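You operate a simulated robot arm through the tools that you are given. There is no shell and no other tool.

The job below is to be done with a simulated robot arm. You get a single attempt, and the scene is never put back.

## Task
Swap the full purple spring pot for the orange one and fill that till it reads zero.
Fine: purple pot on the mat's free ring; new pot seated on the pink pad; fill it with the green dose button, no spare dose; move no pot while the pump's lamp glows; filled pot back where it stood; leave the other pots. Set down upright: purple spring pot, what you pick out.

Only the result counts: the job must be done as asked and must still hold three seconds after the hand-in. Knocking over, shifting, dropping, spilling or breaking anything else fails it.

## Robot
A 7-joint arm with a two-finger parallel gripper, fixed in place. Base frame: the origin is on the floor under the middle of its stand, x ahead of it, y to its left, z up. Lengths are in mm, angles in rad, forces in N, time in s.
It reaches about 1479 mm from its shoulder. Its first joint turns from -2.897 to 2.897 rad. Payload 4.4 kg.
The TCP is the grasp point between the finger pads, 23 mm short of the fingertips. In the tool frame z runs along the fingers and y along their closing line. Largest opening 94 mm; finger width 38, thickness 10; the body of the gripper, 54 by 96 mm, starts 39 mm behind the TCP.
Orientation is that of the tool frame in the base frame, as a unit quaternion [x, y, z, w]. With the fingers straight down and closing along the base's y, the tool's x points along the base's -x, its y along +y and its z along -z.

## Interface
- The arm moves only by the tool nudge_tool. Its argument "increments" is a list of rows, each an object (a shift or turn left out is 0, a gripper value left out holds the last) with "travel": the shift along the base's x, y, z in mm, a list of three; "rotation": the turn, a rotation vector about the base's x, y, z in rad, a list of three. In form: [{"travel": [x, y, z], "rotation": [wx, wy, wz]}, ...]. A call has 1 to 20 rows; each row shifts and turns the commanded pose from where the row before left it. "claw" is the closure in counts, from 0 (fully open) to 255 (shut), set as the call begins (left out, the last holds). Rows are played at 5 a second. More than 50 mm and 0.15 rad between two rows, or a gripper value outside its range, and nothing of the call is played. A pose out of reach is approached as far as the arm can. The call stops where the force on the tool passes 80 N (or 10 N more than at its start, if that is more) or the arm is blocked; 0.2 s more then pass. The fingers move at their own pace (about 72 mm/s each) and stop on an object; they squeeze with about 40 N. The grip force told is the motor's: it shows also when the fingers shut on nothing. Time passes only in rows, and 0.2 s behind the last, so rows that do not move let the fingers close. The reply holds the time, the measured pose of the TCP, the force on the tool along the base axes, the opening and the grip force, in the units named above and with some noise, with the torque about the TCP (base axes, N m) and any sound that the robot's microphone picked up.
- Cameras (640 x 400 px; columns grow to the right, rows downward): "scene" is fixed at [49.7, 645.2, 1447]; the picture's right is [-0.18, -0.98, 0.00], its down [-0.51, 0.09, -0.85] and it looks along [0.84, -0.15, -0.52] (base axes); focal length 312 px, centre (320, 200). "wrist" rides on the gripper at [86, 16, -75] in the tool frame; the picture's right is [-0.18, 0.98, 0.00], its down [-0.58, -0.11, -0.81] and it looks along [-0.79, -0.15, 0.59] (tool axes); focal length 243 px, centre (320, 200). There is no depth. A picture from a camera that has moved, and an enlarged one, comes with that camera's place and axes in the base frame and with its lens. The place of the scene camera against the robot may be out by one fixed shift of up to 18 mm in any direction.
- capture(camera): a new picture of that camera. The clock stands still meanwhile.
- enlarge(camera, box): a new picture of the part [left, top, right, bottom] of that camera's present view, enlarged. The clock stands still meanwhile.
- sign_off(): hands the job in; it is judged then, once.

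Nothing tells you positions but the pictures and the camera data. Unless the task says otherwise, let go and move clear before handing in.

The tools are called after ">>>" by a JSON object that holds its "fn" and its "kwargs". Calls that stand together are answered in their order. nudge_tool: Moves the arm, as the interface text tells. Its arguments: {"type":"object","properties":{"increments":{"type":"array","items":{"type":"object","properties":{"travel":{"type":"array","items":{"type":"number"}},"rotation":{"type":"array","items":{"type":"number"}}}}},"claw":{"type":"number"}},"required":["increments"]} The other tools are called the same way: capture (camera) takes a picture; enlarge (camera, box) takes an enlarged picture of a part of a camera's view; sign_off () hands the job in.

At the start:

```text
time_s: 0.0
tool_pos: [651.3, 589.4, 1214.1]
tool_rot: [0.0, 1.0, 0.001, 0.0]
contact_force: [-0.2, 0.0, -0.5]
torque: [0.04, 0.01, 0.0]
width: 93.9
grip_force: 0.1
```

scene: 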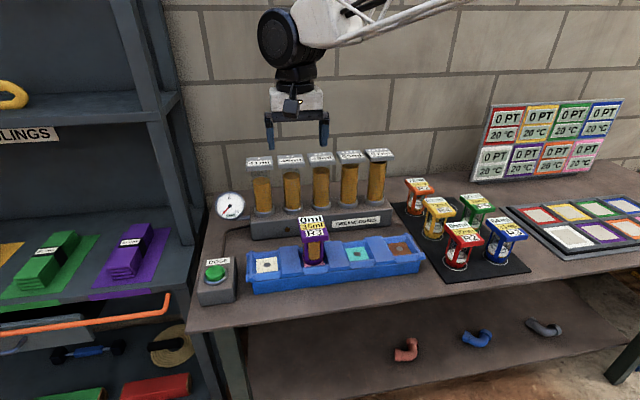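
wrist: 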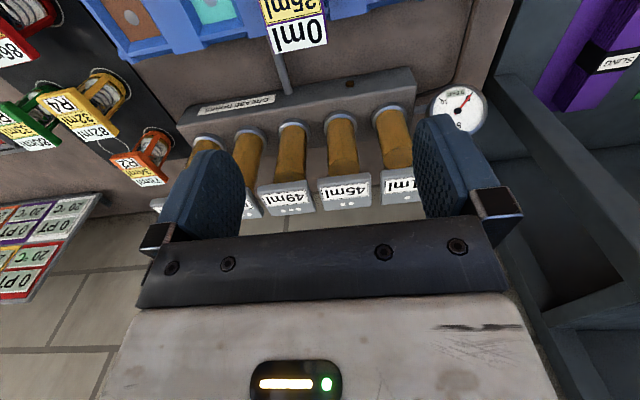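

I see a bench with a blue tray holding coloured pads, a purple pot in the tray, a green dose button at left, and five pots on a dark mat. First I'll look closer at all of them.

>>> {"fn": "enlarge", "kwargs": {"camera": "scene", "box": [190, 190, 350, 310]}}

>>> {"fn": "enlarge", "kwargs": {"camera": "scene", "box": [380, 160, 540, 290]}}

>>> {"fn": "enlarge", "kwargs": {"camera": "scene", "box": [290, 200, 430, 290]}}

>>> {"fn": "enlarge", "kwargs": {"camera": "scene", "box": [230, 140, 400, 245]}}

>>> {"fn": "enlarge", "kwargs": {"camera": "scene", "box": [460, 90, 640, 270]}}

```text
3.33 times, centred on (270, 250) of scene
camera zoom: at [49.7, 645.2, 1447.0], right [-0.18, -0.98, 0.0], down [-0.51, 0.09, -0.85], along [0.84, -0.15, -0.52], focal length 1039 px, centre (487, 33)
```

zoom: 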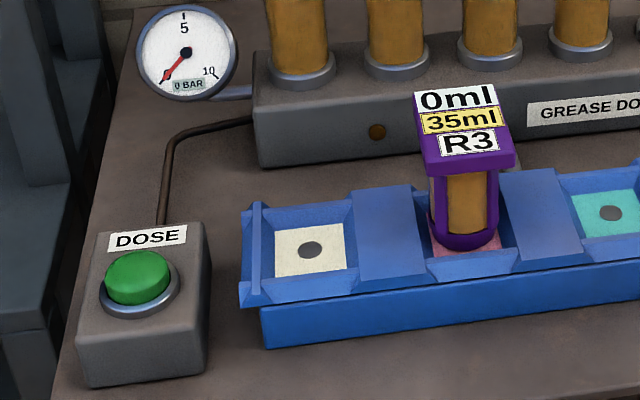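

```text
3.08 times, centred on (460, 225) of scene
camera zoom: at [49.7, 645.2, 1447.0], right [-0.18, -0.98, 0.0], down [-0.51, 0.09, -0.85], along [0.84, -0.15, -0.52], focal length 960 px, centre (-111, 123)
```

zoom: 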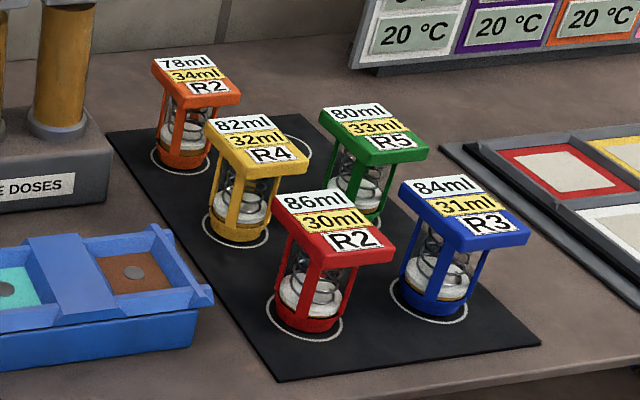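

```text
4.44 times, centred on (360, 245) of scene
camera zoom: at [49.7, 645.2, 1447.0], right [-0.18, -0.98, 0.0], down [-0.51, 0.09, -0.85], along [0.84, -0.15, -0.52], focal length 1386 px, centre (142, 0)
```

zoom: 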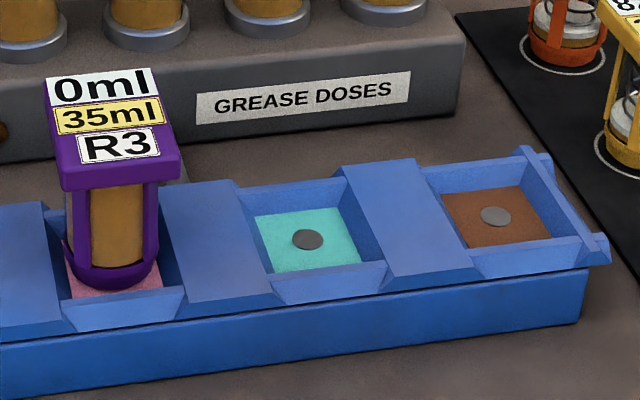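

```text
3.76 times, centred on (315, 192) of scene
camera zoom: at [49.7, 645.2, 1447.0], right [-0.18, -0.98, 0.0], down [-0.51, 0.09, -0.85], along [0.84, -0.15, -0.52], focal length 1174 px, centre (339, 228)
```

zoom: 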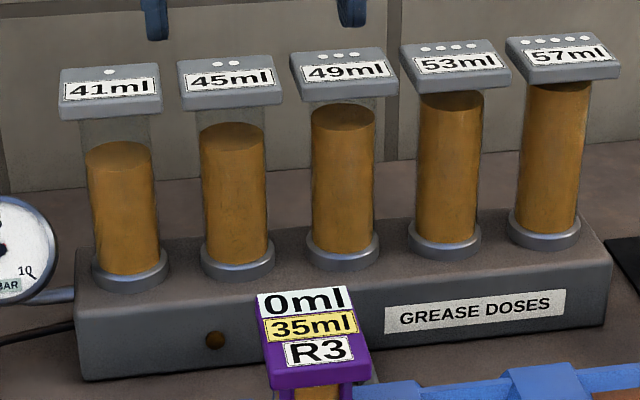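

```text
2.22 times, centred on (550, 180) of scene
camera zoom: at [49.7, 645.2, 1447.0], right [-0.18, -0.98, 0.0], down [-0.51, 0.09, -0.85], along [0.84, -0.15, -0.52], focal length 693 px, centre (-191, 244)
```

zoom: 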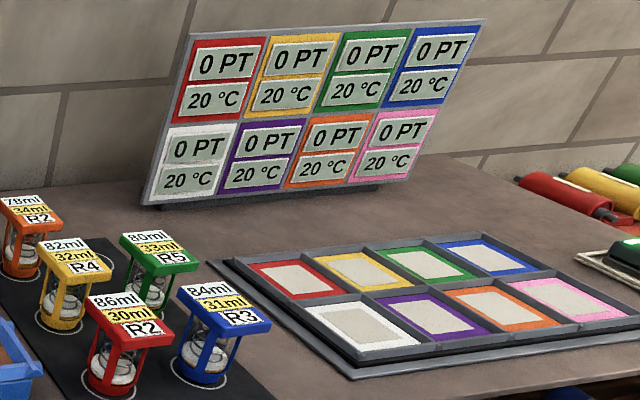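

The orange pot reads 78 ml and the purple one 0 ml, standing on the pink pad; the mat's free ring seems to be at its far right corner. I'll back the arm off a bit so the wrist camera sees the tray.

>>> {"fn": "nudge_tool", "kwargs": {"increments": [{"travel": [-40, 0, 0]}, {"travel": [-40, 0, 0]}, {"travel": [-40, 0, 0]}, {"travel": [0, 0, 0]}, {"travel": [0, 0, 0]}], "claw": 0}}

>>> {"fn": "capture", "kwargs": {"camera": "wrist"}}

>>> {"fn": "capture", "kwargs": {"camera": "scene"}}

```text
time_s: 1.2
tool_pos: [531.6, 589.2, 1214.9]
tool_rot: [-0.001, 1.0, -0.001, 0.0]
contact_force: [-0.5, -0.6, 0.4]
torque: [0.03, -0.04, 0.03]
width: 93.8
grip_force: 0.1
```

```text
taken
camera wrist: at [445.4, 604.7, 1290.0], right [0.18, 0.98, 0.0], down [0.58, -0.11, 0.81], along [0.79, -0.15, -0.59], focal length 243 px, centre (320, 200)
```

wrist: 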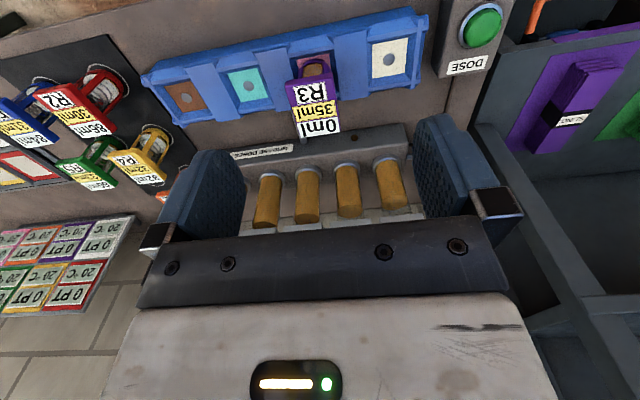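

```text
taken
```

scene: 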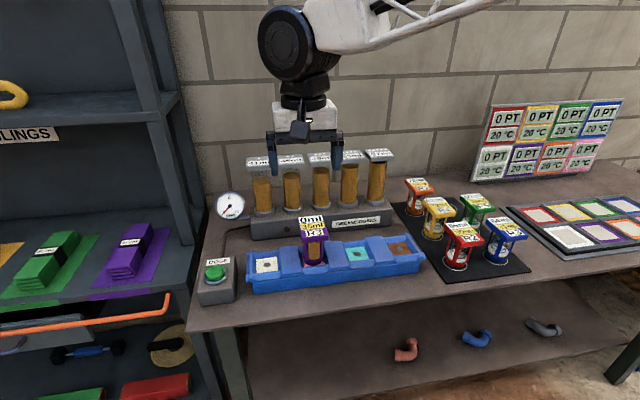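

The wrist view shows the whole tray, the button, and the near part of the mat. I'll enlarge it to measure positions.

>>> {"fn": "enlarge", "kwargs": {"camera": "wrist", "box": [240, 0, 400, 150]}}

>>> {"fn": "enlarge", "kwargs": {"camera": "wrist", "box": [0, 20, 200, 220]}}

>>> {"fn": "enlarge", "kwargs": {"camera": "wrist", "box": [380, 0, 540, 110]}}

```text
2.67 times, centred on (320, 75) of wrist
camera zoom: at [445.4, 604.7, 1290.0], right [0.18, 0.98, 0.0], down [0.58, -0.11, 0.81], along [0.79, -0.15, -0.59], focal length 647 px, centre (320, 533)
```

zoom: 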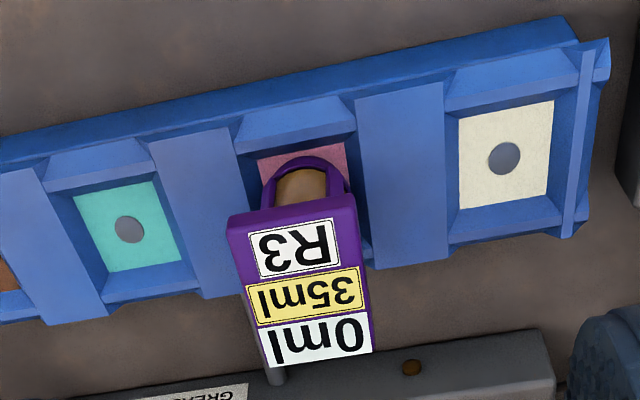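

```text
2.00 times, centred on (100, 120) of wrist
camera zoom: at [445.4, 604.7, 1290.0], right [0.18, 0.98, 0.0], down [0.58, -0.11, 0.81], along [0.79, -0.15, -0.59], focal length 485 px, centre (760, 360)
```

zoom: 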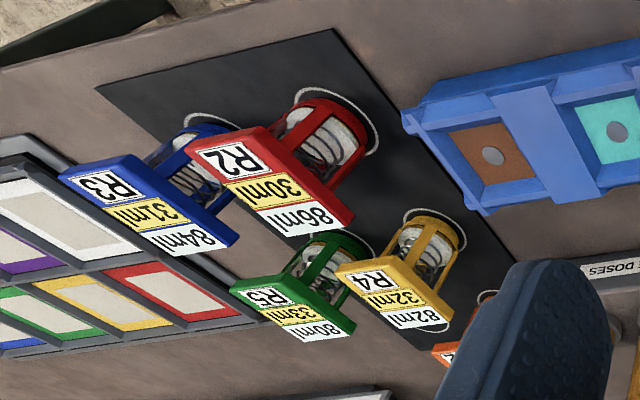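

```text
3.64 times, centred on (460, 55) of wrist
camera zoom: at [445.4, 604.7, 1290.0], right [0.18, 0.98, 0.0], down [0.58, -0.11, 0.81], along [0.79, -0.15, -0.59], focal length 882 px, centre (-189, 727)
```

zoom: 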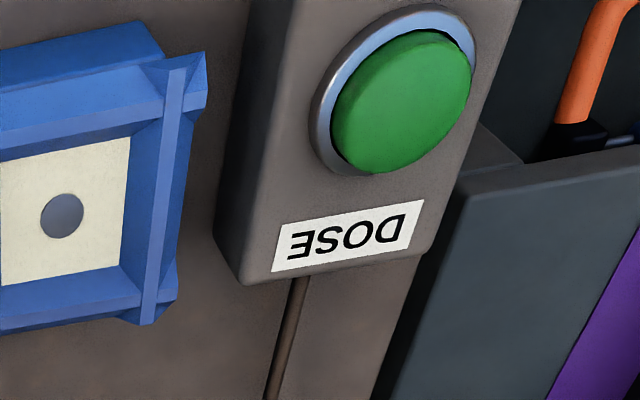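

Tray pads run slightly skew to the base axes; I estimate the purple lid top near (617, 565, 1025). I'll take more wrist views from other spots to triangulate.

>>> {"fn": "nudge_tool", "kwargs": {"increments": [{"travel": [0, -40, 0]}, {"travel": [0, -40, 0]}, {"travel": [0, -40, 0]}, {"travel": [0, -40, 0]}, {"travel": [0, -40, 0]}, {"travel": [0, -40, 0]}, {"travel": [0, 0, 0]}, {"travel": [0, 0, 0]}]}}

>>> {"fn": "capture", "kwargs": {"camera": "wrist"}}

>>> {"fn": "enlarge", "kwargs": {"camera": "wrist", "box": [140, 20, 300, 140]}}

>>> {"fn": "enlarge", "kwargs": {"camera": "wrist", "box": [240, 20, 400, 140]}}

>>> {"fn": "enlarge", "kwargs": {"camera": "wrist", "box": [380, 0, 540, 120]}}

```text
time_s: 3.0
tool_pos: [535.3, 347.2, 1210.6]
tool_rot: [0.0, 1.0, 0.0, 0.0]
contact_force: [-0.4, -0.9, -0.2]
torque: [0.0, 0.0, -0.03]
width: 94.2
grip_force: 0.1
```

```text
taken
camera wrist: at [448.4, 364.0, 1285.0], right [0.18, 0.98, 0.0], down [0.58, -0.11, 0.81], along [0.79, -0.15, -0.59], focal length 243 px, centre (320, 200)
```

wrist: 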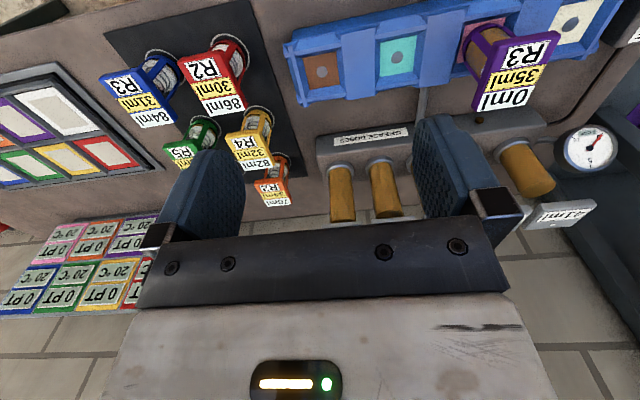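

```text
3.33 times, centred on (220, 80) of wrist
camera zoom: at [448.4, 364.0, 1285.0], right [0.18, 0.98, 0.0], down [0.58, -0.11, 0.81], along [0.79, -0.15, -0.59], focal length 809 px, centre (653, 600)
```

zoom: 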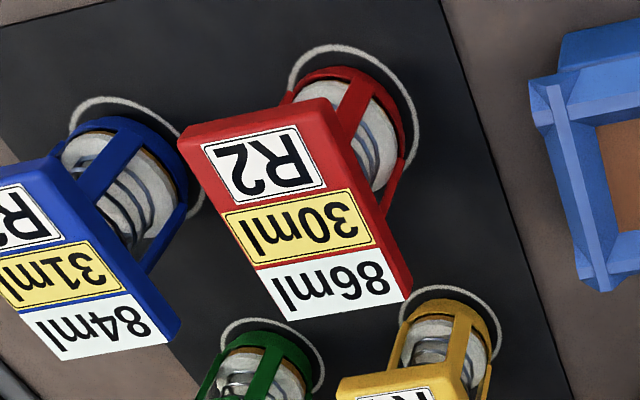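

```text
3.33 times, centred on (320, 80) of wrist
camera zoom: at [448.4, 364.0, 1285.0], right [0.18, 0.98, 0.0], down [0.58, -0.11, 0.81], along [0.79, -0.15, -0.59], focal length 809 px, centre (320, 600)
```

zoom: 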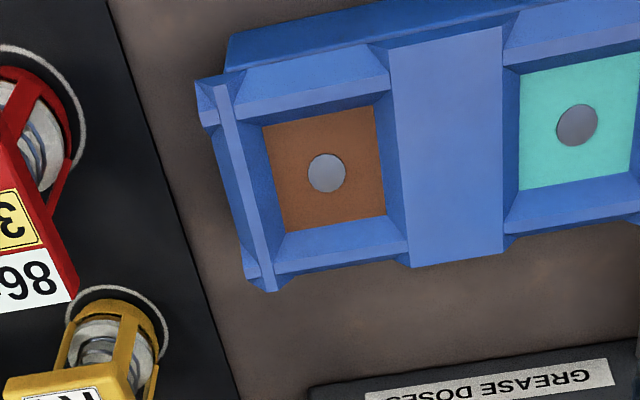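

```text
3.33 times, centred on (460, 60) of wrist
camera zoom: at [448.4, 364.0, 1285.0], right [0.18, 0.98, 0.0], down [0.58, -0.11, 0.81], along [0.79, -0.15, -0.59], focal length 809 px, centre (-147, 667)
```

zoom: 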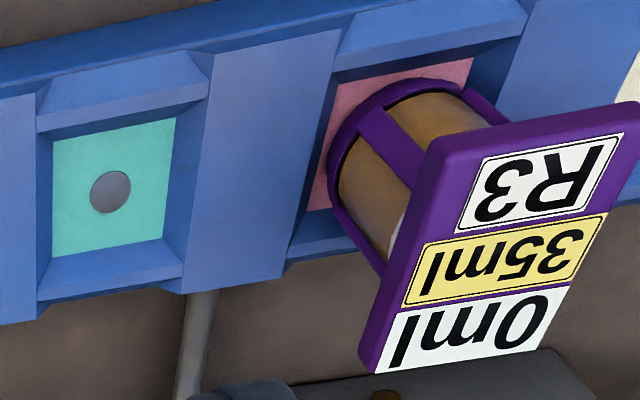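

The tray runs straight along y with pads about 115 mm apart; pink pad ≈ (634, 562, 894), purple lid top ≈ z 1000. Next I move over toward the mat's far end to see the orange pot and the free ring.

>>> {"fn": "nudge_tool", "kwargs": {"increments": [{"travel": [40, -30, 0]}, {"travel": [40, -30, 0]}, {"travel": [40, -30, 0]}, {"travel": [40, -40, 0]}, {"travel": [0, 0, 0]}, {"travel": [0, 0, 0]}, {"travel": [0, 0, 0]}]}}

>>> {"fn": "capture", "kwargs": {"camera": "wrist"}}

>>> {"fn": "enlarge", "kwargs": {"camera": "wrist", "box": [240, 20, 400, 140]}}

>>> {"fn": "enlarge", "kwargs": {"camera": "wrist", "box": [160, 0, 320, 120]}}

```text
refused: row 4 steps farther than a row can; nothing moved
```

```text
taken
camera wrist: at [448.4, 364.0, 1285.0], right [0.18, 0.98, 0.0], down [0.58, -0.11, 0.81], along [0.79, -0.15, -0.59], focal length 243 px, centre (320, 200)
```

wrist: 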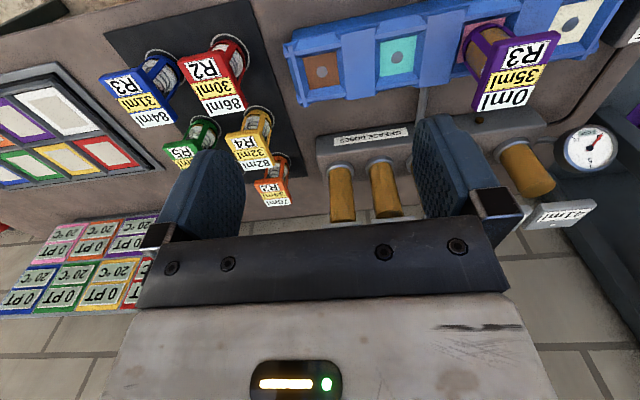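

```text
3.33 times, centred on (320, 80) of wrist
camera zoom: at [448.4, 364.0, 1285.0], right [0.18, 0.98, 0.0], down [0.58, -0.11, 0.81], along [0.79, -0.15, -0.59], focal length 809 px, centre (320, 600)
```

zoom: 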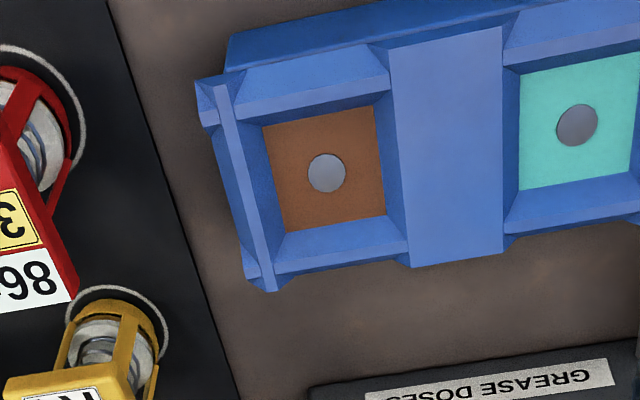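

```text
3.33 times, centred on (240, 60) of wrist
camera zoom: at [448.4, 364.0, 1285.0], right [0.18, 0.98, 0.0], down [0.58, -0.11, 0.81], along [0.79, -0.15, -0.59], focal length 809 px, centre (587, 667)
```

zoom: 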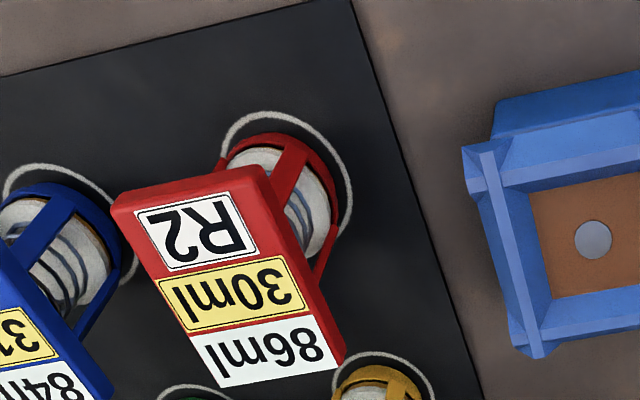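

One row was too long, so nothing moved; I'll split the move into smaller steps toward the far end of the mat.

>>> {"fn": "nudge_tool", "kwargs": {"increments": [{"travel": [35, -30, 0]}, {"travel": [35, -30, 0]}, {"travel": [35, -30, 0]}, {"travel": [35, -30, 0]}, {"travel": [35, -20, 0]}, {"travel": [0, 0, 0]}, {"travel": [0, 0, 0]}, {"travel": [0, 0, 0]}]}}

>>> {"fn": "capture", "kwargs": {"camera": "wrist"}}

>>> {"fn": "enlarge", "kwargs": {"camera": "wrist", "box": [240, 20, 400, 140]}}

>>> {"fn": "enlarge", "kwargs": {"camera": "wrist", "box": [120, 0, 280, 120]}}

```text
time_s: 4.8
tool_pos: [706.6, 208.9, 1213.5]
tool_rot: [0.0, 1.0, 0.0, 0.001]
contact_force: [-1.0, 0.6, -0.3]
torque: [0.01, 0.03, -0.01]
width: 94.0
grip_force: 0.1
```

```text
taken
camera wrist: at [621.6, 224.6, 1288.4], right [0.18, 0.98, 0.0], down [0.58, -0.11, 0.81], along [0.79, -0.15, -0.59], focal length 243 px, centre (320, 200)
```

wrist: 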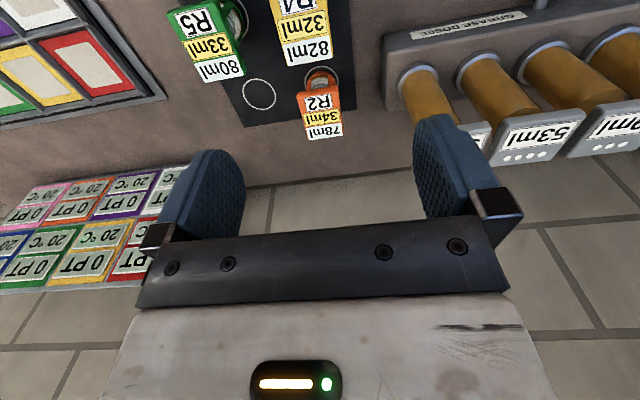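

```text
3.33 times, centred on (320, 80) of wrist
camera zoom: at [621.6, 224.6, 1288.4], right [0.18, 0.98, 0.0], down [0.58, -0.11, 0.81], along [0.79, -0.15, -0.59], focal length 809 px, centre (320, 600)
```

zoom: 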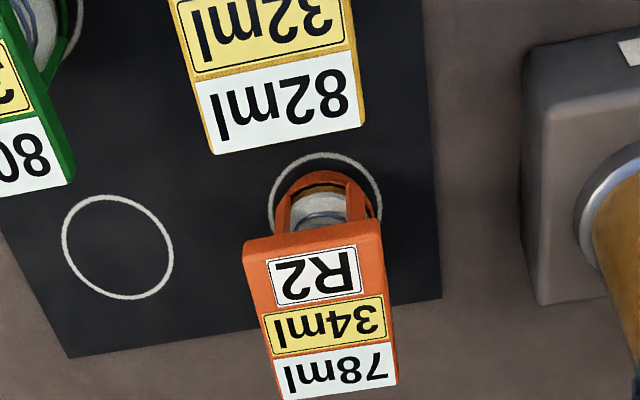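

```text
3.33 times, centred on (200, 60) of wrist
camera zoom: at [621.6, 224.6, 1288.4], right [0.18, 0.98, 0.0], down [0.58, -0.11, 0.81], along [0.79, -0.15, -0.59], focal length 809 px, centre (720, 667)
```

zoom: 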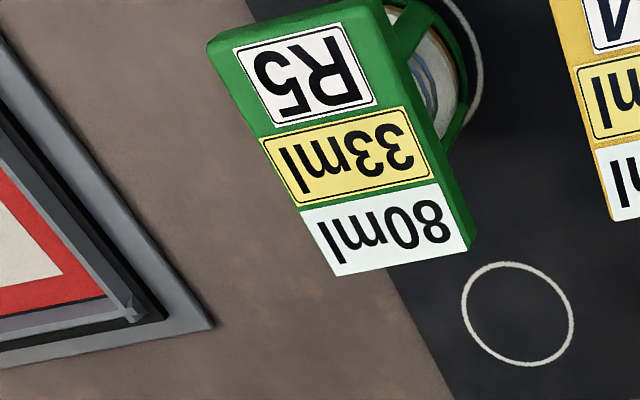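

Orange pot stands on its ring at about (848, 185), lid top z≈957, and the free ring is at about (849, 64). Now I go back over the purple pot at (633.5, 562) and lower part-way to check alignment.

>>> {"fn": "nudge_tool", "kwargs": {"increments": [{"travel": [-9.1, 44, 0]}, {"travel": [-9.1, 44, 0]}, {"travel": [-9.1, 44, 0]}, {"travel": [-9.1, 44, 0]}, {"travel": [-9.1, 44, 0]}, {"travel": [-9.1, 44, 0]}, {"travel": [-9.1, 44, 0]}, {"travel": [-9.1, 44.6, 0]}, {"travel": [0, 0, -40]}, {"travel": [0, 0, -40]}, {"travel": [0, 0, -40]}, {"travel": [0, 0, 0]}, {"travel": [0, 0, 0]}, {"travel": [0, 0, 0]}]}}

>>> {"fn": "capture", "kwargs": {"camera": "wrist"}}

>>> {"fn": "capture", "kwargs": {"camera": "scene"}}

```text
time_s: 7.8
tool_pos: [635.2, 561.6, 1090.6]
tool_rot: [0.0, 1.0, 0.0, 0.0]
contact_force: [0.4, -0.3, -0.5]
torque: [-0.01, 0.02, 0.03]
width: 94.2
grip_force: 0.0
```

```text
taken
camera wrist: at [548.9, 577.6, 1165.6], right [0.18, 0.98, 0.0], down [0.58, -0.11, 0.81], along [0.79, -0.15, -0.59], focal length 243 px, centre (320, 200)
```

wrist: 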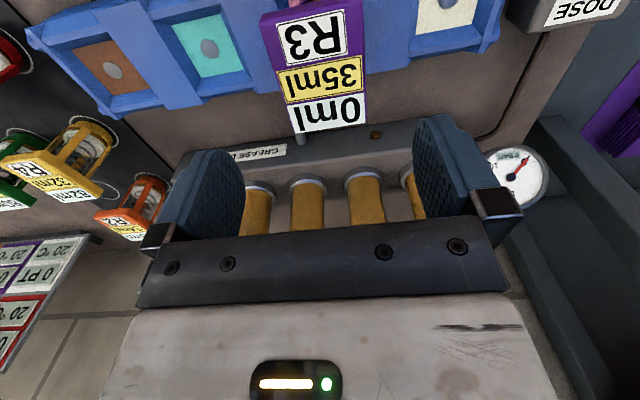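

```text
taken
```

scene: 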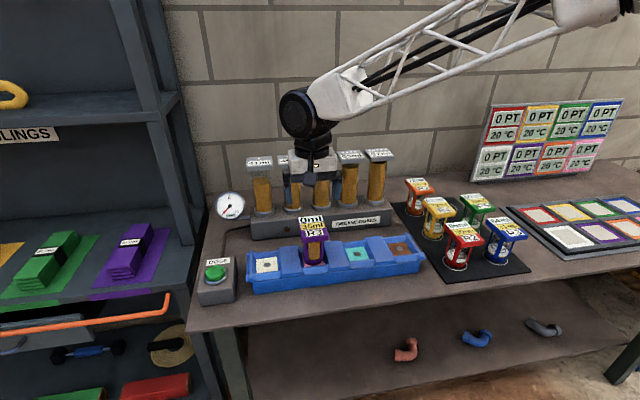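

The lid sits centred under the gripper (estimate 633, 561.6, top 1000). I lower to z≈986 and close on the lid's sides.

>>> {"fn": "nudge_tool", "kwargs": {"increments": [{"travel": [0, 0, -30]}, {"travel": [0, 0, -30]}, {"travel": [0, 0, -30]}, {"travel": [0, 0, -18]}, {"travel": [0, 0, 0]}, {"travel": [0, 0, 0]}]}}

>>> {"fn": "capture", "kwargs": {"camera": "wrist"}}

>>> {"fn": "enlarge", "kwargs": {"camera": "scene", "box": [240, 140, 400, 290]}}

```text
time_s: 9.2
tool_pos: [632.3, 561.6, 983.8]
tool_rot: [0.001, 1.0, 0.0, 0.0]
contact_force: [-0.5, -0.2, 0.2]
torque: [0.04, 0.01, -0.01]
width: 94.3
grip_force: 0.1
```

```text
taken
camera wrist: at [545.8, 576.6, 1057.9], right [0.18, 0.98, 0.0], down [0.58, -0.11, 0.81], along [0.79, -0.15, -0.59], focal length 243 px, centre (320, 200)
```

wrist: 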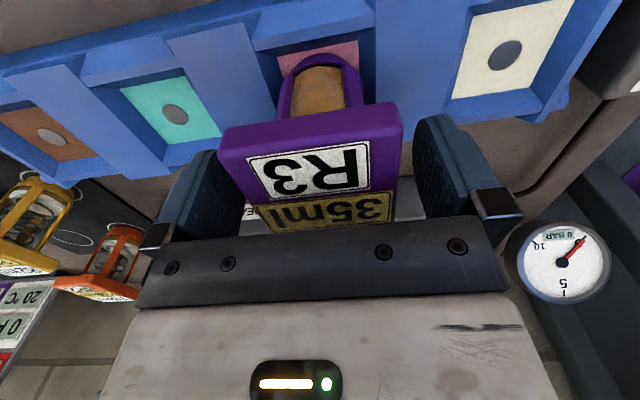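

```text
2.67 times, centred on (320, 215) of scene
camera zoom: at [49.7, 645.2, 1447.0], right [-0.18, -0.98, 0.0], down [-0.51, 0.09, -0.85], along [0.84, -0.15, -0.52], focal length 832 px, centre (320, 160)
```

zoom: 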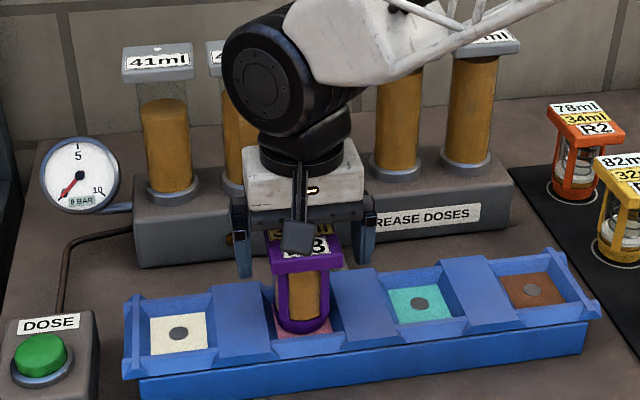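

The lid is well between the fingers. Closing now.

>>> {"fn": "nudge_tool", "kwargs": {"increments": [{"travel": [0, 0, 0]}, {"travel": [0, 0, 0]}, {"travel": [0, 0, 0]}, {"travel": [0, 0, 0]}, {"travel": [0, 0, 0]}], "claw": 255}}

>>> {"fn": "capture", "kwargs": {"camera": "wrist"}}

```text
time_s: 10.4
tool_pos: [632.4, 560.7, 984.5]
tool_rot: [-0.001, 1.0, 0.0, 0.0]
contact_force: [1.1, -0.1, 1.7]
torque: [-0.1, -0.05, 0.02]
width: 61.5
grip_force: 40.1
```

```text
taken
camera wrist: at [545.9, 576.7, 1058.1], right [0.18, 0.98, 0.0], down [0.58, -0.11, 0.81], along [0.79, -0.15, -0.59], focal length 243 px, centre (320, 200)
```

wrist: 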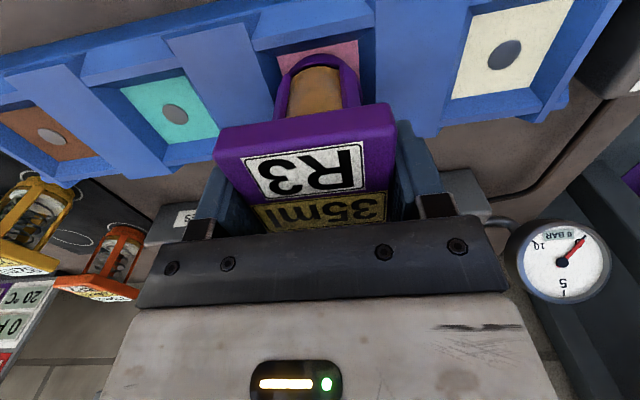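

Gripped at 61.5 mm width. I lift the purple pot straight up, checking the load on the way.

>>> {"fn": "nudge_tool", "kwargs": {"increments": [{"travel": [0, 0, 10]}, {"travel": [0, 0, 20]}, {"travel": [0, 0, 25]}, {"travel": [0, 0, 25]}, {"travel": [0, 0, 25]}, {"travel": [0, 0, 25]}, {"travel": [0, 0, 0]}, {"travel": [0, 0, 0]}, {"travel": [0, 0, 0]}]}}

>>> {"fn": "capture", "kwargs": {"camera": "wrist"}}

>>> {"fn": "capture", "kwargs": {"camera": "scene"}}

```text
time_s: 12.4
tool_pos: [632.7, 562.2, 1114.9]
tool_rot: [0.001, 1.0, 0.0, 0.0]
contact_force: [0.0, -0.4, -3.4]
torque: [0.02, -0.01, 0.02]
width: 61.5
grip_force: 40.1
```

```text
taken
camera wrist: at [546.9, 578.8, 1189.7], right [0.18, 0.98, 0.0], down [0.58, -0.11, 0.81], along [0.79, -0.15, -0.59], focal length 243 px, centre (320, 200)
```

wrist: 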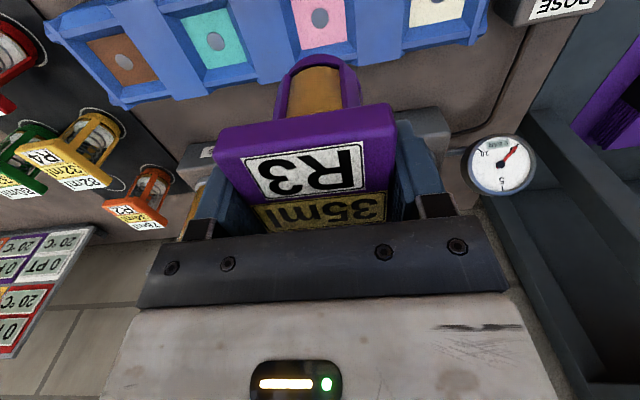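

```text
taken
```

scene: 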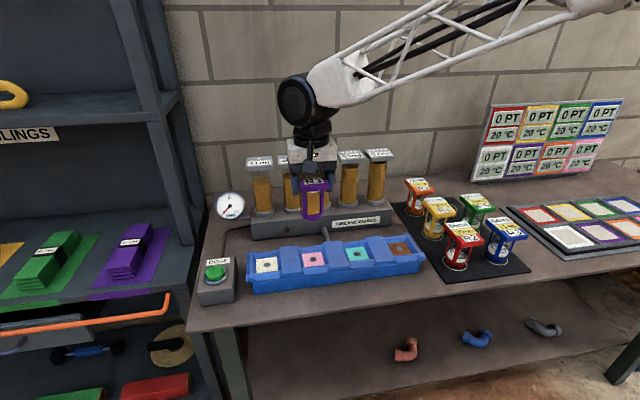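

The purple pot is held steadily and the pink pad is clear. I carry it along y above the tray to y≈64, well above the mat pots, then look at the free ring.

>>> {"fn": "enlarge", "kwargs": {"camera": "wrist", "box": [240, 0, 400, 100]}}

>>> {"fn": "nudge_tool", "kwargs": {"increments": [{"travel": [0, -20, 0]}, {"travel": [0, -40, 0]}, {"travel": [0, -40, 0]}, {"travel": [0, -40, 0]}, {"travel": [0, -40, 0]}, {"travel": [0, -40, 0]}, {"travel": [0, -40, 0]}, {"travel": [0, -40, 0]}, {"travel": [0, -40, 0]}, {"travel": [0, -40, 0]}, {"travel": [0, -40, 0]}, {"travel": [0, -40, 0]}, {"travel": [0, -38, 0]}, {"travel": [0, 0, 0]}, {"travel": [0, 0, 0]}, {"travel": [0, 0, 0]}]}}

>>> {"fn": "capture", "kwargs": {"camera": "wrist"}}

>>> {"fn": "enlarge", "kwargs": {"camera": "wrist", "box": [240, 60, 480, 240]}}

```text
4.00 times, centred on (320, 50) of wrist
camera zoom: at [546.9, 578.8, 1189.7], right [0.18, 0.98, 0.0], down [0.58, -0.11, 0.81], along [0.79, -0.15, -0.59], focal length 970 px, centre (320, 800)
```

zoom: 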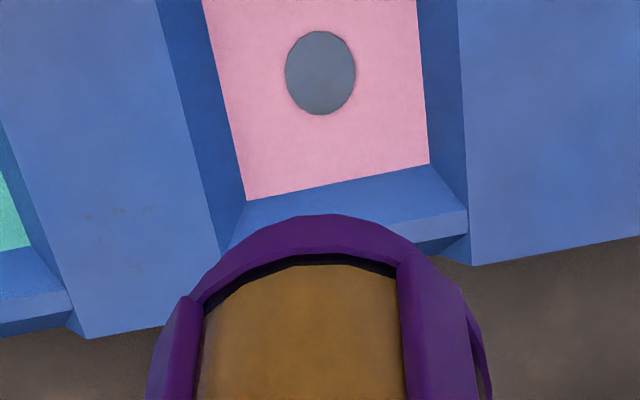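

```text
time_s: 15.8
tool_pos: [631.2, 60.9, 1114.6]
tool_rot: [0.0, 1.0, 0.0, 0.0]
contact_force: [-0.6, 0.6, -2.9]
torque: [0.03, -0.03, 0.01]
width: 61.8
grip_force: 40.5
```

```text
taken
camera wrist: at [544.7, 75.8, 1188.8], right [0.18, 0.98, 0.0], down [0.58, -0.11, 0.81], along [0.79, -0.15, -0.59], focal length 243 px, centre (320, 200)
```

wrist: 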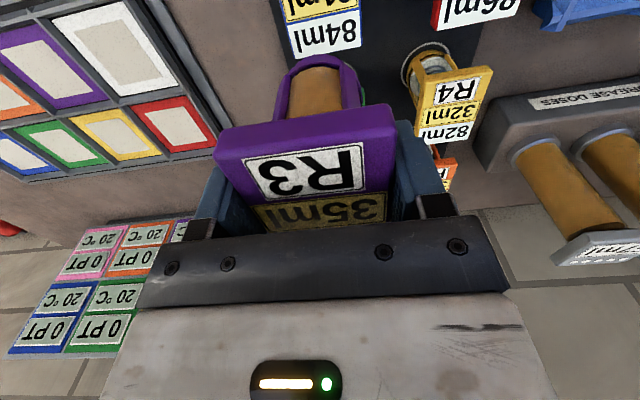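

```text
2.22 times, centred on (360, 150) of wrist
camera zoom: at [544.7, 75.8, 1188.8], right [0.18, 0.98, 0.0], down [0.58, -0.11, 0.81], along [0.79, -0.15, -0.59], focal length 539 px, centre (231, 311)
```

zoom: 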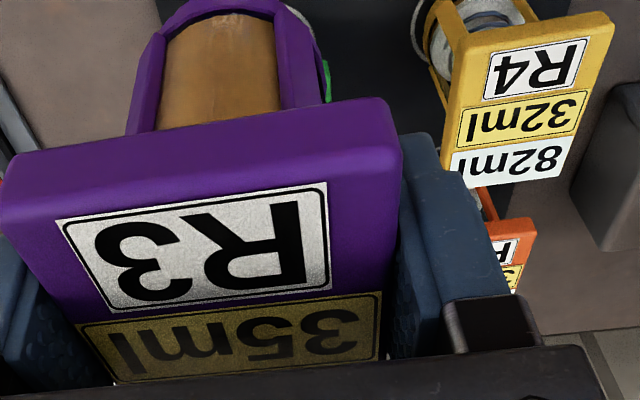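

The pot is clear of everything at y≈64. I move forward to x≈808 to see the free ring just ahead of the held pot.

>>> {"fn": "nudge_tool", "kwargs": {"increments": [{"travel": [35, 0, 0]}, {"travel": [35, 0, 0]}, {"travel": [35, 0, 0]}, {"travel": [35, 0, 0]}, {"travel": [34.5, 0, 0]}, {"travel": [0, 0, 0]}, {"travel": [0, 0, 0]}, {"travel": [0, 0, 0]}]}}

>>> {"fn": "capture", "kwargs": {"camera": "wrist"}}

>>> {"fn": "enlarge", "kwargs": {"camera": "wrist", "box": [240, 0, 400, 100]}}

>>> {"fn": "capture", "kwargs": {"camera": "scene"}}

```text
time_s: 17.6
tool_pos: [809.5, 63.5, 1116.2]
tool_rot: [0.0, 1.0, 0.0, 0.0]
contact_force: [0.5, -0.6, -2.2]
torque: [0.03, 0.02, -0.01]
width: 61.6
grip_force: 39.9
```

```text
taken
camera wrist: at [723.1, 79.3, 1190.6], right [0.18, 0.98, 0.0], down [0.58, -0.11, 0.81], along [0.79, -0.15, -0.59], focal length 243 px, centre (320, 200)
```

wrist: 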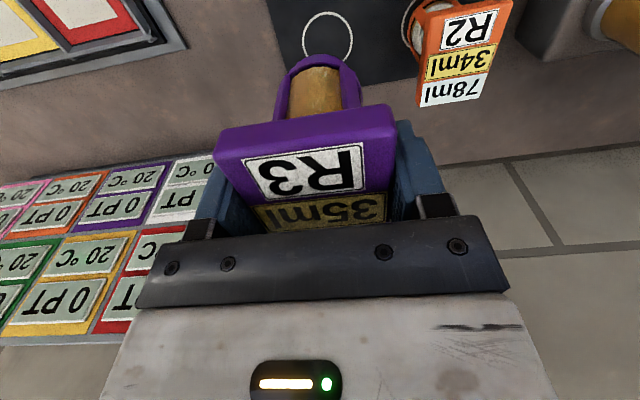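

```text
4.00 times, centred on (320, 50) of wrist
camera zoom: at [723.1, 79.3, 1190.6], right [0.18, 0.98, 0.0], down [0.58, -0.11, 0.81], along [0.79, -0.15, -0.59], focal length 970 px, centre (320, 800)
```

zoom: 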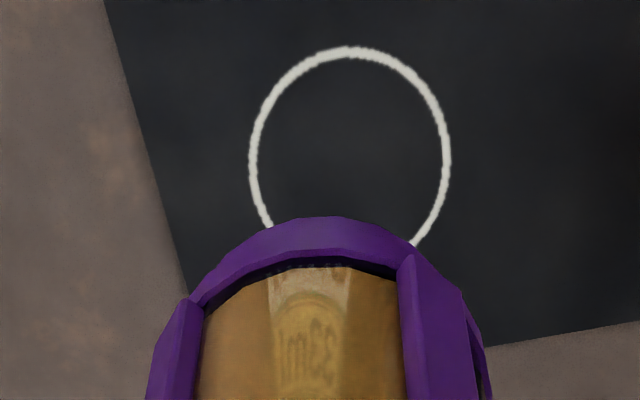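

```text
taken
```

scene: 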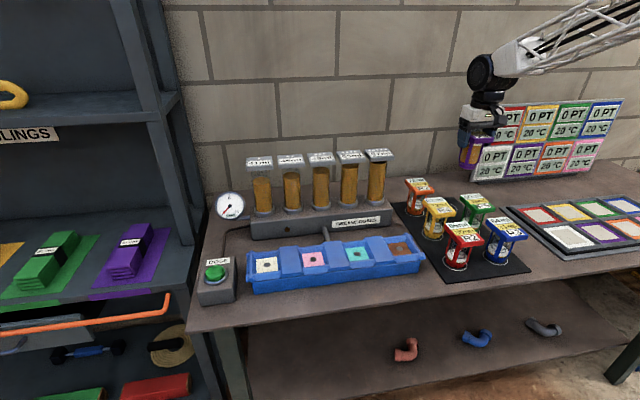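

The free ring's centre works out to about (848.5, 64.3). I move above it and lower to just short of the mat.

>>> {"fn": "nudge_tool", "kwargs": {"increments": [{"travel": [20, 0.3, 0]}, {"travel": [20.3, 0, 0]}, {"travel": [0, 0, 0]}, {"travel": [0, 0, -40]}, {"travel": [0, 0, -40]}, {"travel": [0, 0, -40]}, {"travel": [0, 0, -25]}, {"travel": [0, 0, -14]}, {"travel": [0, 0, 0]}, {"travel": [0, 0, 0]}, {"travel": [0, 0, 0]}]}}

>>> {"fn": "capture", "kwargs": {"camera": "wrist"}}

>>> {"fn": "enlarge", "kwargs": {"camera": "scene", "box": [380, 130, 540, 250]}}

>>> {"fn": "enlarge", "kwargs": {"camera": "wrist", "box": [240, 0, 480, 180]}}

```text
time_s: 20.0
tool_pos: [847.6, 66.3, 956.4]
tool_rot: [0.0, 1.0, 0.001, 0.0]
contact_force: [0.2, 0.9, -3.0]
torque: [-0.01, -0.01, -0.04]
width: 61.6
grip_force: 40.0
```

```text
taken
camera wrist: at [762.6, 81.3, 1031.4], right [0.18, 0.98, 0.0], down [0.58, -0.11, 0.81], along [0.79, -0.15, -0.59], focal length 243 px, centre (320, 200)
```

wrist: 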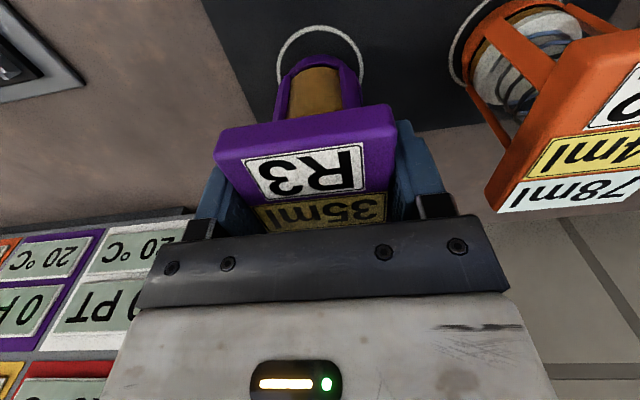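

```text
3.33 times, centred on (460, 190) of scene
camera zoom: at [49.7, 645.2, 1447.0], right [-0.18, -0.98, 0.0], down [-0.51, 0.09, -0.85], along [0.84, -0.15, -0.52], focal length 1039 px, centre (-147, 233)
```

zoom: 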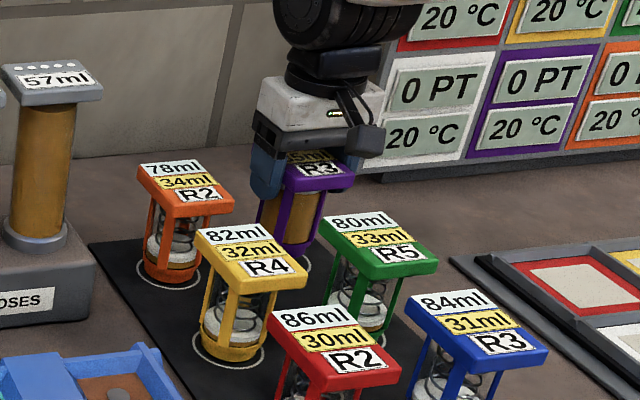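

```text
2.22 times, centred on (360, 90) of wrist
camera zoom: at [762.6, 81.3, 1031.4], right [0.18, 0.98, 0.0], down [0.58, -0.11, 0.81], along [0.79, -0.15, -0.59], focal length 539 px, centre (231, 444)
```

zoom: 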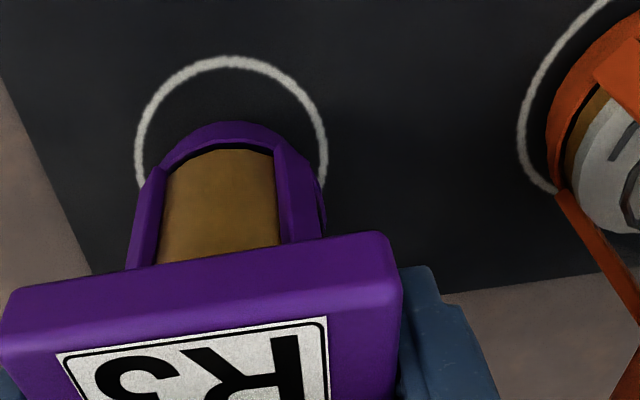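

The pot hangs about 12 mm above the mat, centred in the ring. I lower in small steps, watching the force for contact.

>>> {"fn": "nudge_tool", "kwargs": {"increments": [{"travel": [0, 0, -2]}, {"travel": [0, 0, -2]}, {"travel": [0, 0, -2]}, {"travel": [0, 0, -2]}, {"travel": [0, 0, 0]}, {"travel": [0, 0, 0]}]}}

```text
time_s: 21.4
tool_pos: [848.9, 64.0, 947.8]
tool_rot: [0.001, 1.0, 0.0, -0.001]
contact_force: [0.6, 0.0, -3.5]
torque: [-0.02, 0.05, -0.01]
width: 61.4
grip_force: 39.6
```

No contact yet at z≈949; I continue in 1 mm steps.

>>> {"fn": "nudge_tool", "kwargs": {"increments": [{"travel": [0, 0, -1]}, {"travel": [0, 0, -1]}, {"travel": [0, 0, -1]}, {"travel": [0, 0, 0]}, {"travel": [0, 0, 0]}]}}

```text
time_s: 22.6
tool_pos: [847.8, 63.7, 945.3]
tool_rot: [0.0, 1.0, 0.001, 0.0]
contact_force: [-0.2, 0.2, -2.1]
torque: [0.0, 0.01, 0.04]
width: 61.6
grip_force: 39.9
```

>>> {"fn": "nudge_tool", "kwargs": {"increments": [{"travel": [0, 0, -1]}, {"travel": [0, 0, -1]}, {"travel": [0, 0, 0]}, {"travel": [0, 0, 0]}]}}

>>> {"fn": "enlarge", "kwargs": {"camera": "wrist", "box": [240, 0, 480, 180]}}

```text
time_s: 23.6
tool_pos: [847.2, 63.3, 943.1]
tool_rot: [0.0, 1.0, -0.001, 0.0]
contact_force: [-0.1, -0.2, -2.6]
torque: [0.02, 0.0, -0.01]
width: 61.9
grip_force: 40.1
```

```text
2.22 times, centred on (360, 90) of wrist
camera zoom: at [761.7, 78.9, 1018.0], right [0.18, 0.98, 0.0], down [0.58, -0.11, 0.81], along [0.79, -0.15, -0.59], focal length 539 px, centre (231, 444)
```

zoom: 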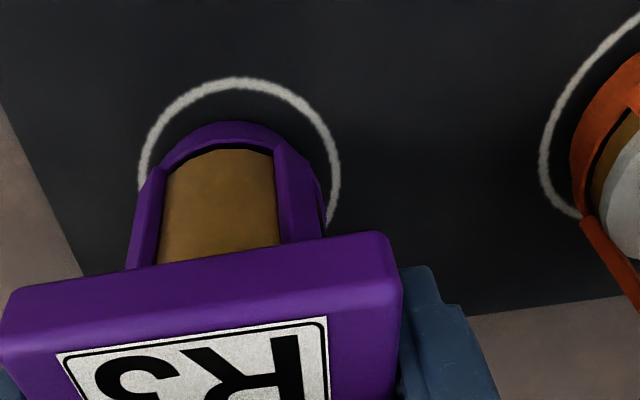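

Still only the pot's weight on the tool; the pot looks centred in the ring. I keep lowering.

>>> {"fn": "nudge_tool", "kwargs": {"increments": [{"travel": [0, 0, -1]}, {"travel": [0, 0, -1]}, {"travel": [0, 0, 0]}, {"travel": [0, 0, 0]}]}}

```text
time_s: 24.6
tool_pos: [849.5, 63.9, 942.3]
tool_rot: [0.0, 1.0, 0.0, 0.001]
contact_force: [-9.8, -2.5, 20.1]
torque: [-0.08, 0.58, -0.02]
width: 61.8
grip_force: 39.6
```

Contact with the mat (about 20 N). I ease up slightly to unload, then open the fingers.

>>> {"fn": "nudge_tool", "kwargs": {"increments": [{"travel": [0, 0, 0.8]}, {"travel": [0, 0, 0]}, {"travel": [0, 0, 0]}]}}

```text
time_s: 25.4
tool_pos: [849.3, 64.1, 941.8]
tool_rot: [-0.001, 1.0, -0.001, 0.001]
contact_force: [0.0, 7.6, 10.7]
torque: [0.51, -0.3, 0.19]
width: 61.7
grip_force: 39.8
```

>>> {"fn": "nudge_tool", "kwargs": {"increments": [{"travel": [0, 0, 0.3]}, {"travel": [0, 0, 0]}, {"travel": [0, 0, 0]}]}}

```text
time_s: 26.2
tool_pos: [849.6, 62.9, 942.3]
tool_rot: [0.0, 1.0, 0.0, 0.0]
contact_force: [4.3, -0.1, 2.9]
torque: [0.02, -0.46, 0.03]
width: 61.9
grip_force: 40.2
```

The pot now rests on the mat with little load. Opening the fingers.

>>> {"fn": "nudge_tool", "kwargs": {"increments": [{"travel": [0, 0, 0]}, {"travel": [0, 0, 0]}, {"travel": [0, 0, 0]}, {"travel": [0, 0, 0]}], "claw": 0}}

>>> {"fn": "enlarge", "kwargs": {"camera": "wrist", "box": [200, 0, 480, 200]}}

```text
time_s: 27.2
tool_pos: [849.3, 63.6, 943.4]
tool_rot: [0.0, 1.0, 0.001, 0.001]
contact_force: [0.4, -0.2, -0.1]
torque: [-0.03, 0.01, -0.01]
width: 93.9
grip_force: 0.0
```

```text
2.00 times, centred on (340, 100) of wrist
camera zoom: at [762.5, 79.1, 1017.2], right [0.18, 0.98, 0.0], down [0.58, -0.11, 0.81], along [0.79, -0.15, -0.59], focal length 485 px, centre (280, 400)
```

zoom: 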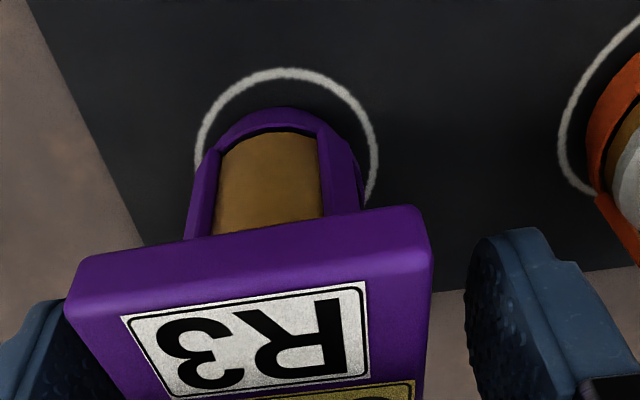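

The purple pot stands upright inside the free ring. I rise straight up and shift over toward the orange pot, then check.

>>> {"fn": "nudge_tool", "kwargs": {"increments": [{"travel": [0, 0, 20]}, {"travel": [0, 0, 35]}, {"travel": [0, 0, 40]}, {"travel": [0, 0, 40]}, {"travel": [0, 0, 35]}, {"travel": [0, 40, 0]}, {"travel": [0, 40, 0]}, {"travel": [0, 40.7, 0]}, {"travel": [0, 0, 0]}, {"travel": [0, 0, 0]}, {"travel": [0, 0, 0]}]}}

>>> {"fn": "capture", "kwargs": {"camera": "wrist"}}

>>> {"fn": "enlarge", "kwargs": {"camera": "wrist", "box": [240, 0, 400, 120]}}

>>> {"fn": "enlarge", "kwargs": {"camera": "scene", "box": [380, 150, 540, 280]}}

```text
time_s: 29.6
tool_pos: [849.7, 182.5, 1113.3]
tool_rot: [0.001, 1.0, 0.001, 0.0]
contact_force: [0.4, 0.8, -0.6]
torque: [0.0, -0.01, -0.02]
width: 94.0
grip_force: 0.1
```

```text
taken
camera wrist: at [763.7, 198.8, 1187.9], right [0.18, 0.98, 0.0], down [0.58, -0.11, 0.81], along [0.79, -0.15, -0.59], focal length 243 px, centre (320, 200)
```

wrist: 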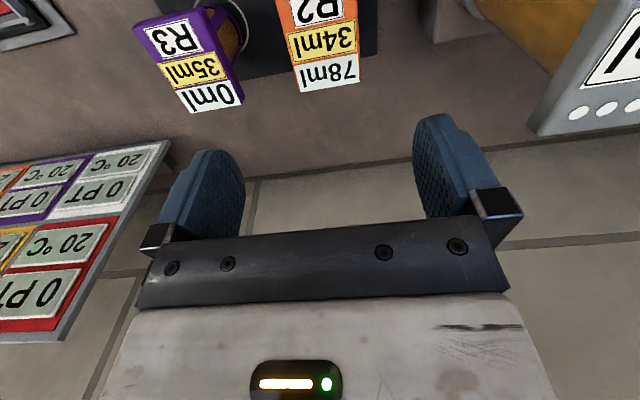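

```text
3.33 times, centred on (320, 60) of wrist
camera zoom: at [763.7, 198.8, 1187.9], right [0.18, 0.98, 0.0], down [0.58, -0.11, 0.81], along [0.79, -0.15, -0.59], focal length 809 px, centre (320, 667)
```

zoom: 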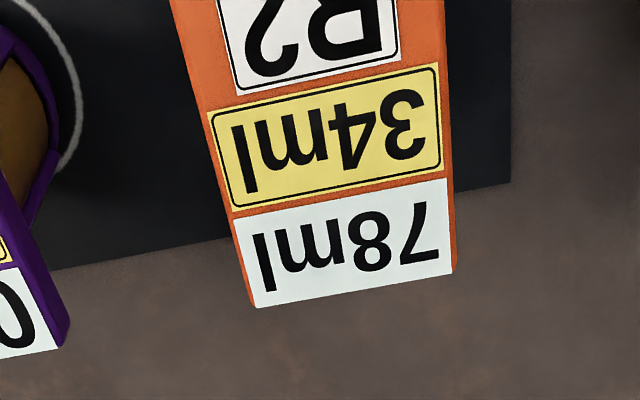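

```text
3.08 times, centred on (460, 215) of scene
camera zoom: at [49.7, 645.2, 1447.0], right [-0.18, -0.98, 0.0], down [-0.51, 0.09, -0.85], along [0.84, -0.15, -0.52], focal length 960 px, centre (-111, 154)
```

zoom: 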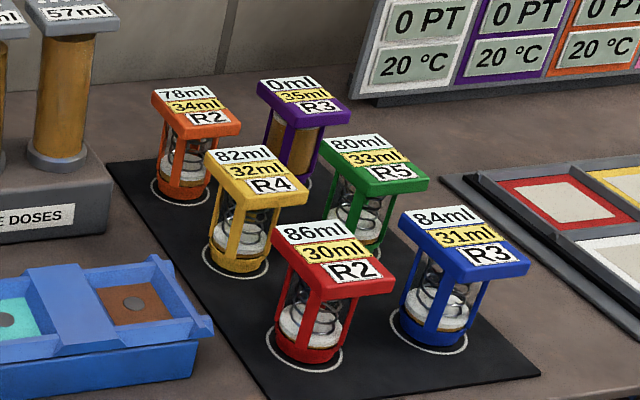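

Purple is in place, and the orange lid's centre measures (848.5, 184.7). I lower over it, with fingers open, to the same relative grip height.

>>> {"fn": "nudge_tool", "kwargs": {"increments": [{"travel": [0, -0.2, -40]}, {"travel": [0, 0, -40]}, {"travel": [0, 0, -40]}, {"travel": [0, 0, -30]}, {"travel": [0, 0, -20]}, {"travel": [0, 0, 0]}, {"travel": [0, 0, 0]}]}}

>>> {"fn": "enlarge", "kwargs": {"camera": "wrist", "box": [160, 0, 480, 240]}}

>>> {"fn": "enlarge", "kwargs": {"camera": "scene", "box": [340, 120, 520, 250]}}

```text
time_s: 31.2
tool_pos: [847.2, 182.7, 941.1]
tool_rot: [0.0, 1.0, 0.0, 0.0]
contact_force: [0.1, -0.5, 0.6]
torque: [0.01, 0.0, 0.0]
width: 94.0
grip_force: 0.0
```

```text
1.67 times, centred on (320, 120) of wrist
camera zoom: at [759.8, 198.3, 1015.6], right [0.18, 0.98, 0.0], down [0.58, -0.11, 0.81], along [0.79, -0.15, -0.59], focal length 404 px, centre (320, 333)
```

zoom: 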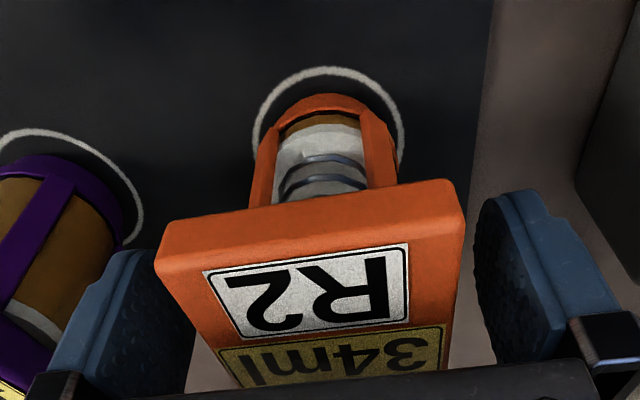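

```text
3.08 times, centred on (430, 185) of scene
camera zoom: at [49.7, 645.2, 1447.0], right [-0.18, -0.98, 0.0], down [-0.51, 0.09, -0.85], along [0.84, -0.15, -0.52], focal length 960 px, centre (-18, 246)
```

zoom: 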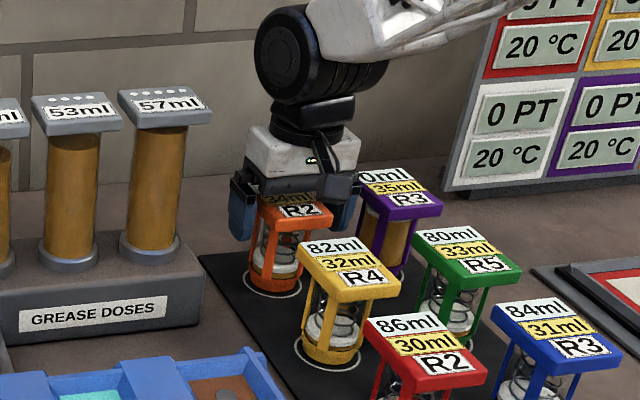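

The orange lid is centred between the fingers. Closing on it.

>>> {"fn": "nudge_tool", "kwargs": {"increments": [{"travel": [0, 0, 0]}, {"travel": [0, 0, 0]}, {"travel": [0, 0, 0]}, {"travel": [0, 0, 0]}, {"travel": [0, 0, 0]}], "claw": 255}}

```text
time_s: 32.4
tool_pos: [846.8, 181.6, 941.3]
tool_rot: [0.0, 1.0, 0.0, 0.001]
contact_force: [0.1, 2.4, 6.1]
torque: [0.01, -0.01, 0.02]
width: 61.7
grip_force: 40.3
```

Gripped at 61.7 mm. I lift the orange pot straight up, then carry it back over the mat in x and along the tray to the pink pad.

>>> {"fn": "nudge_tool", "kwargs": {"increments": [{"travel": [0, 0, 10]}, {"travel": [0, 0, 30]}, {"travel": [0, 0, 35]}, {"travel": [0, 0, 35]}, {"travel": [0, 0, 35]}, {"travel": [0, 0, 30]}, {"travel": [0, 0, 0]}, {"travel": [0, 0, 0]}]}}

>>> {"fn": "enlarge", "kwargs": {"camera": "wrist", "box": [160, 0, 480, 240]}}

>>> {"fn": "capture", "kwargs": {"camera": "scene"}}

```text
time_s: 34.2
tool_pos: [847.6, 184.8, 1116.2]
tool_rot: [0.0, 1.0, 0.0, 0.0]
contact_force: [-1.2, 0.4, -2.1]
torque: [0.0, -0.01, 0.05]
width: 61.8
grip_force: 40.0
```

```text
1.67 times, centred on (320, 120) of wrist
camera zoom: at [760.2, 200.3, 1191.2], right [0.18, 0.98, 0.0], down [0.58, -0.11, 0.81], along [0.79, -0.15, -0.59], focal length 404 px, centre (320, 333)
```

zoom: 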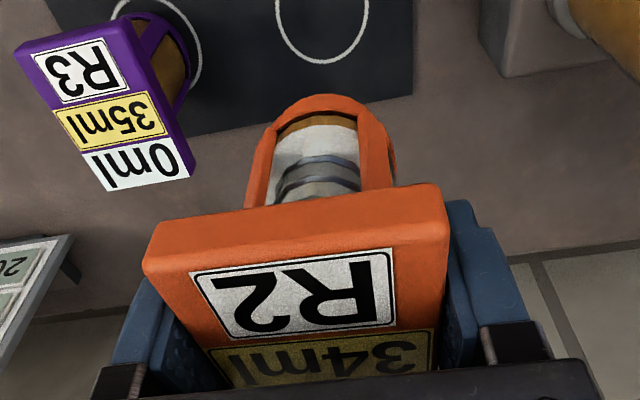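

```text
taken
```

scene: 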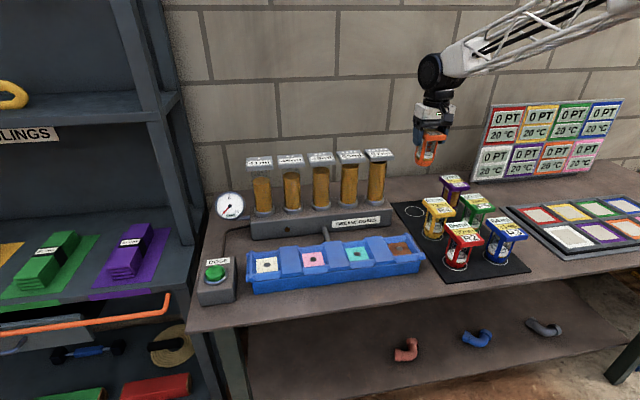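

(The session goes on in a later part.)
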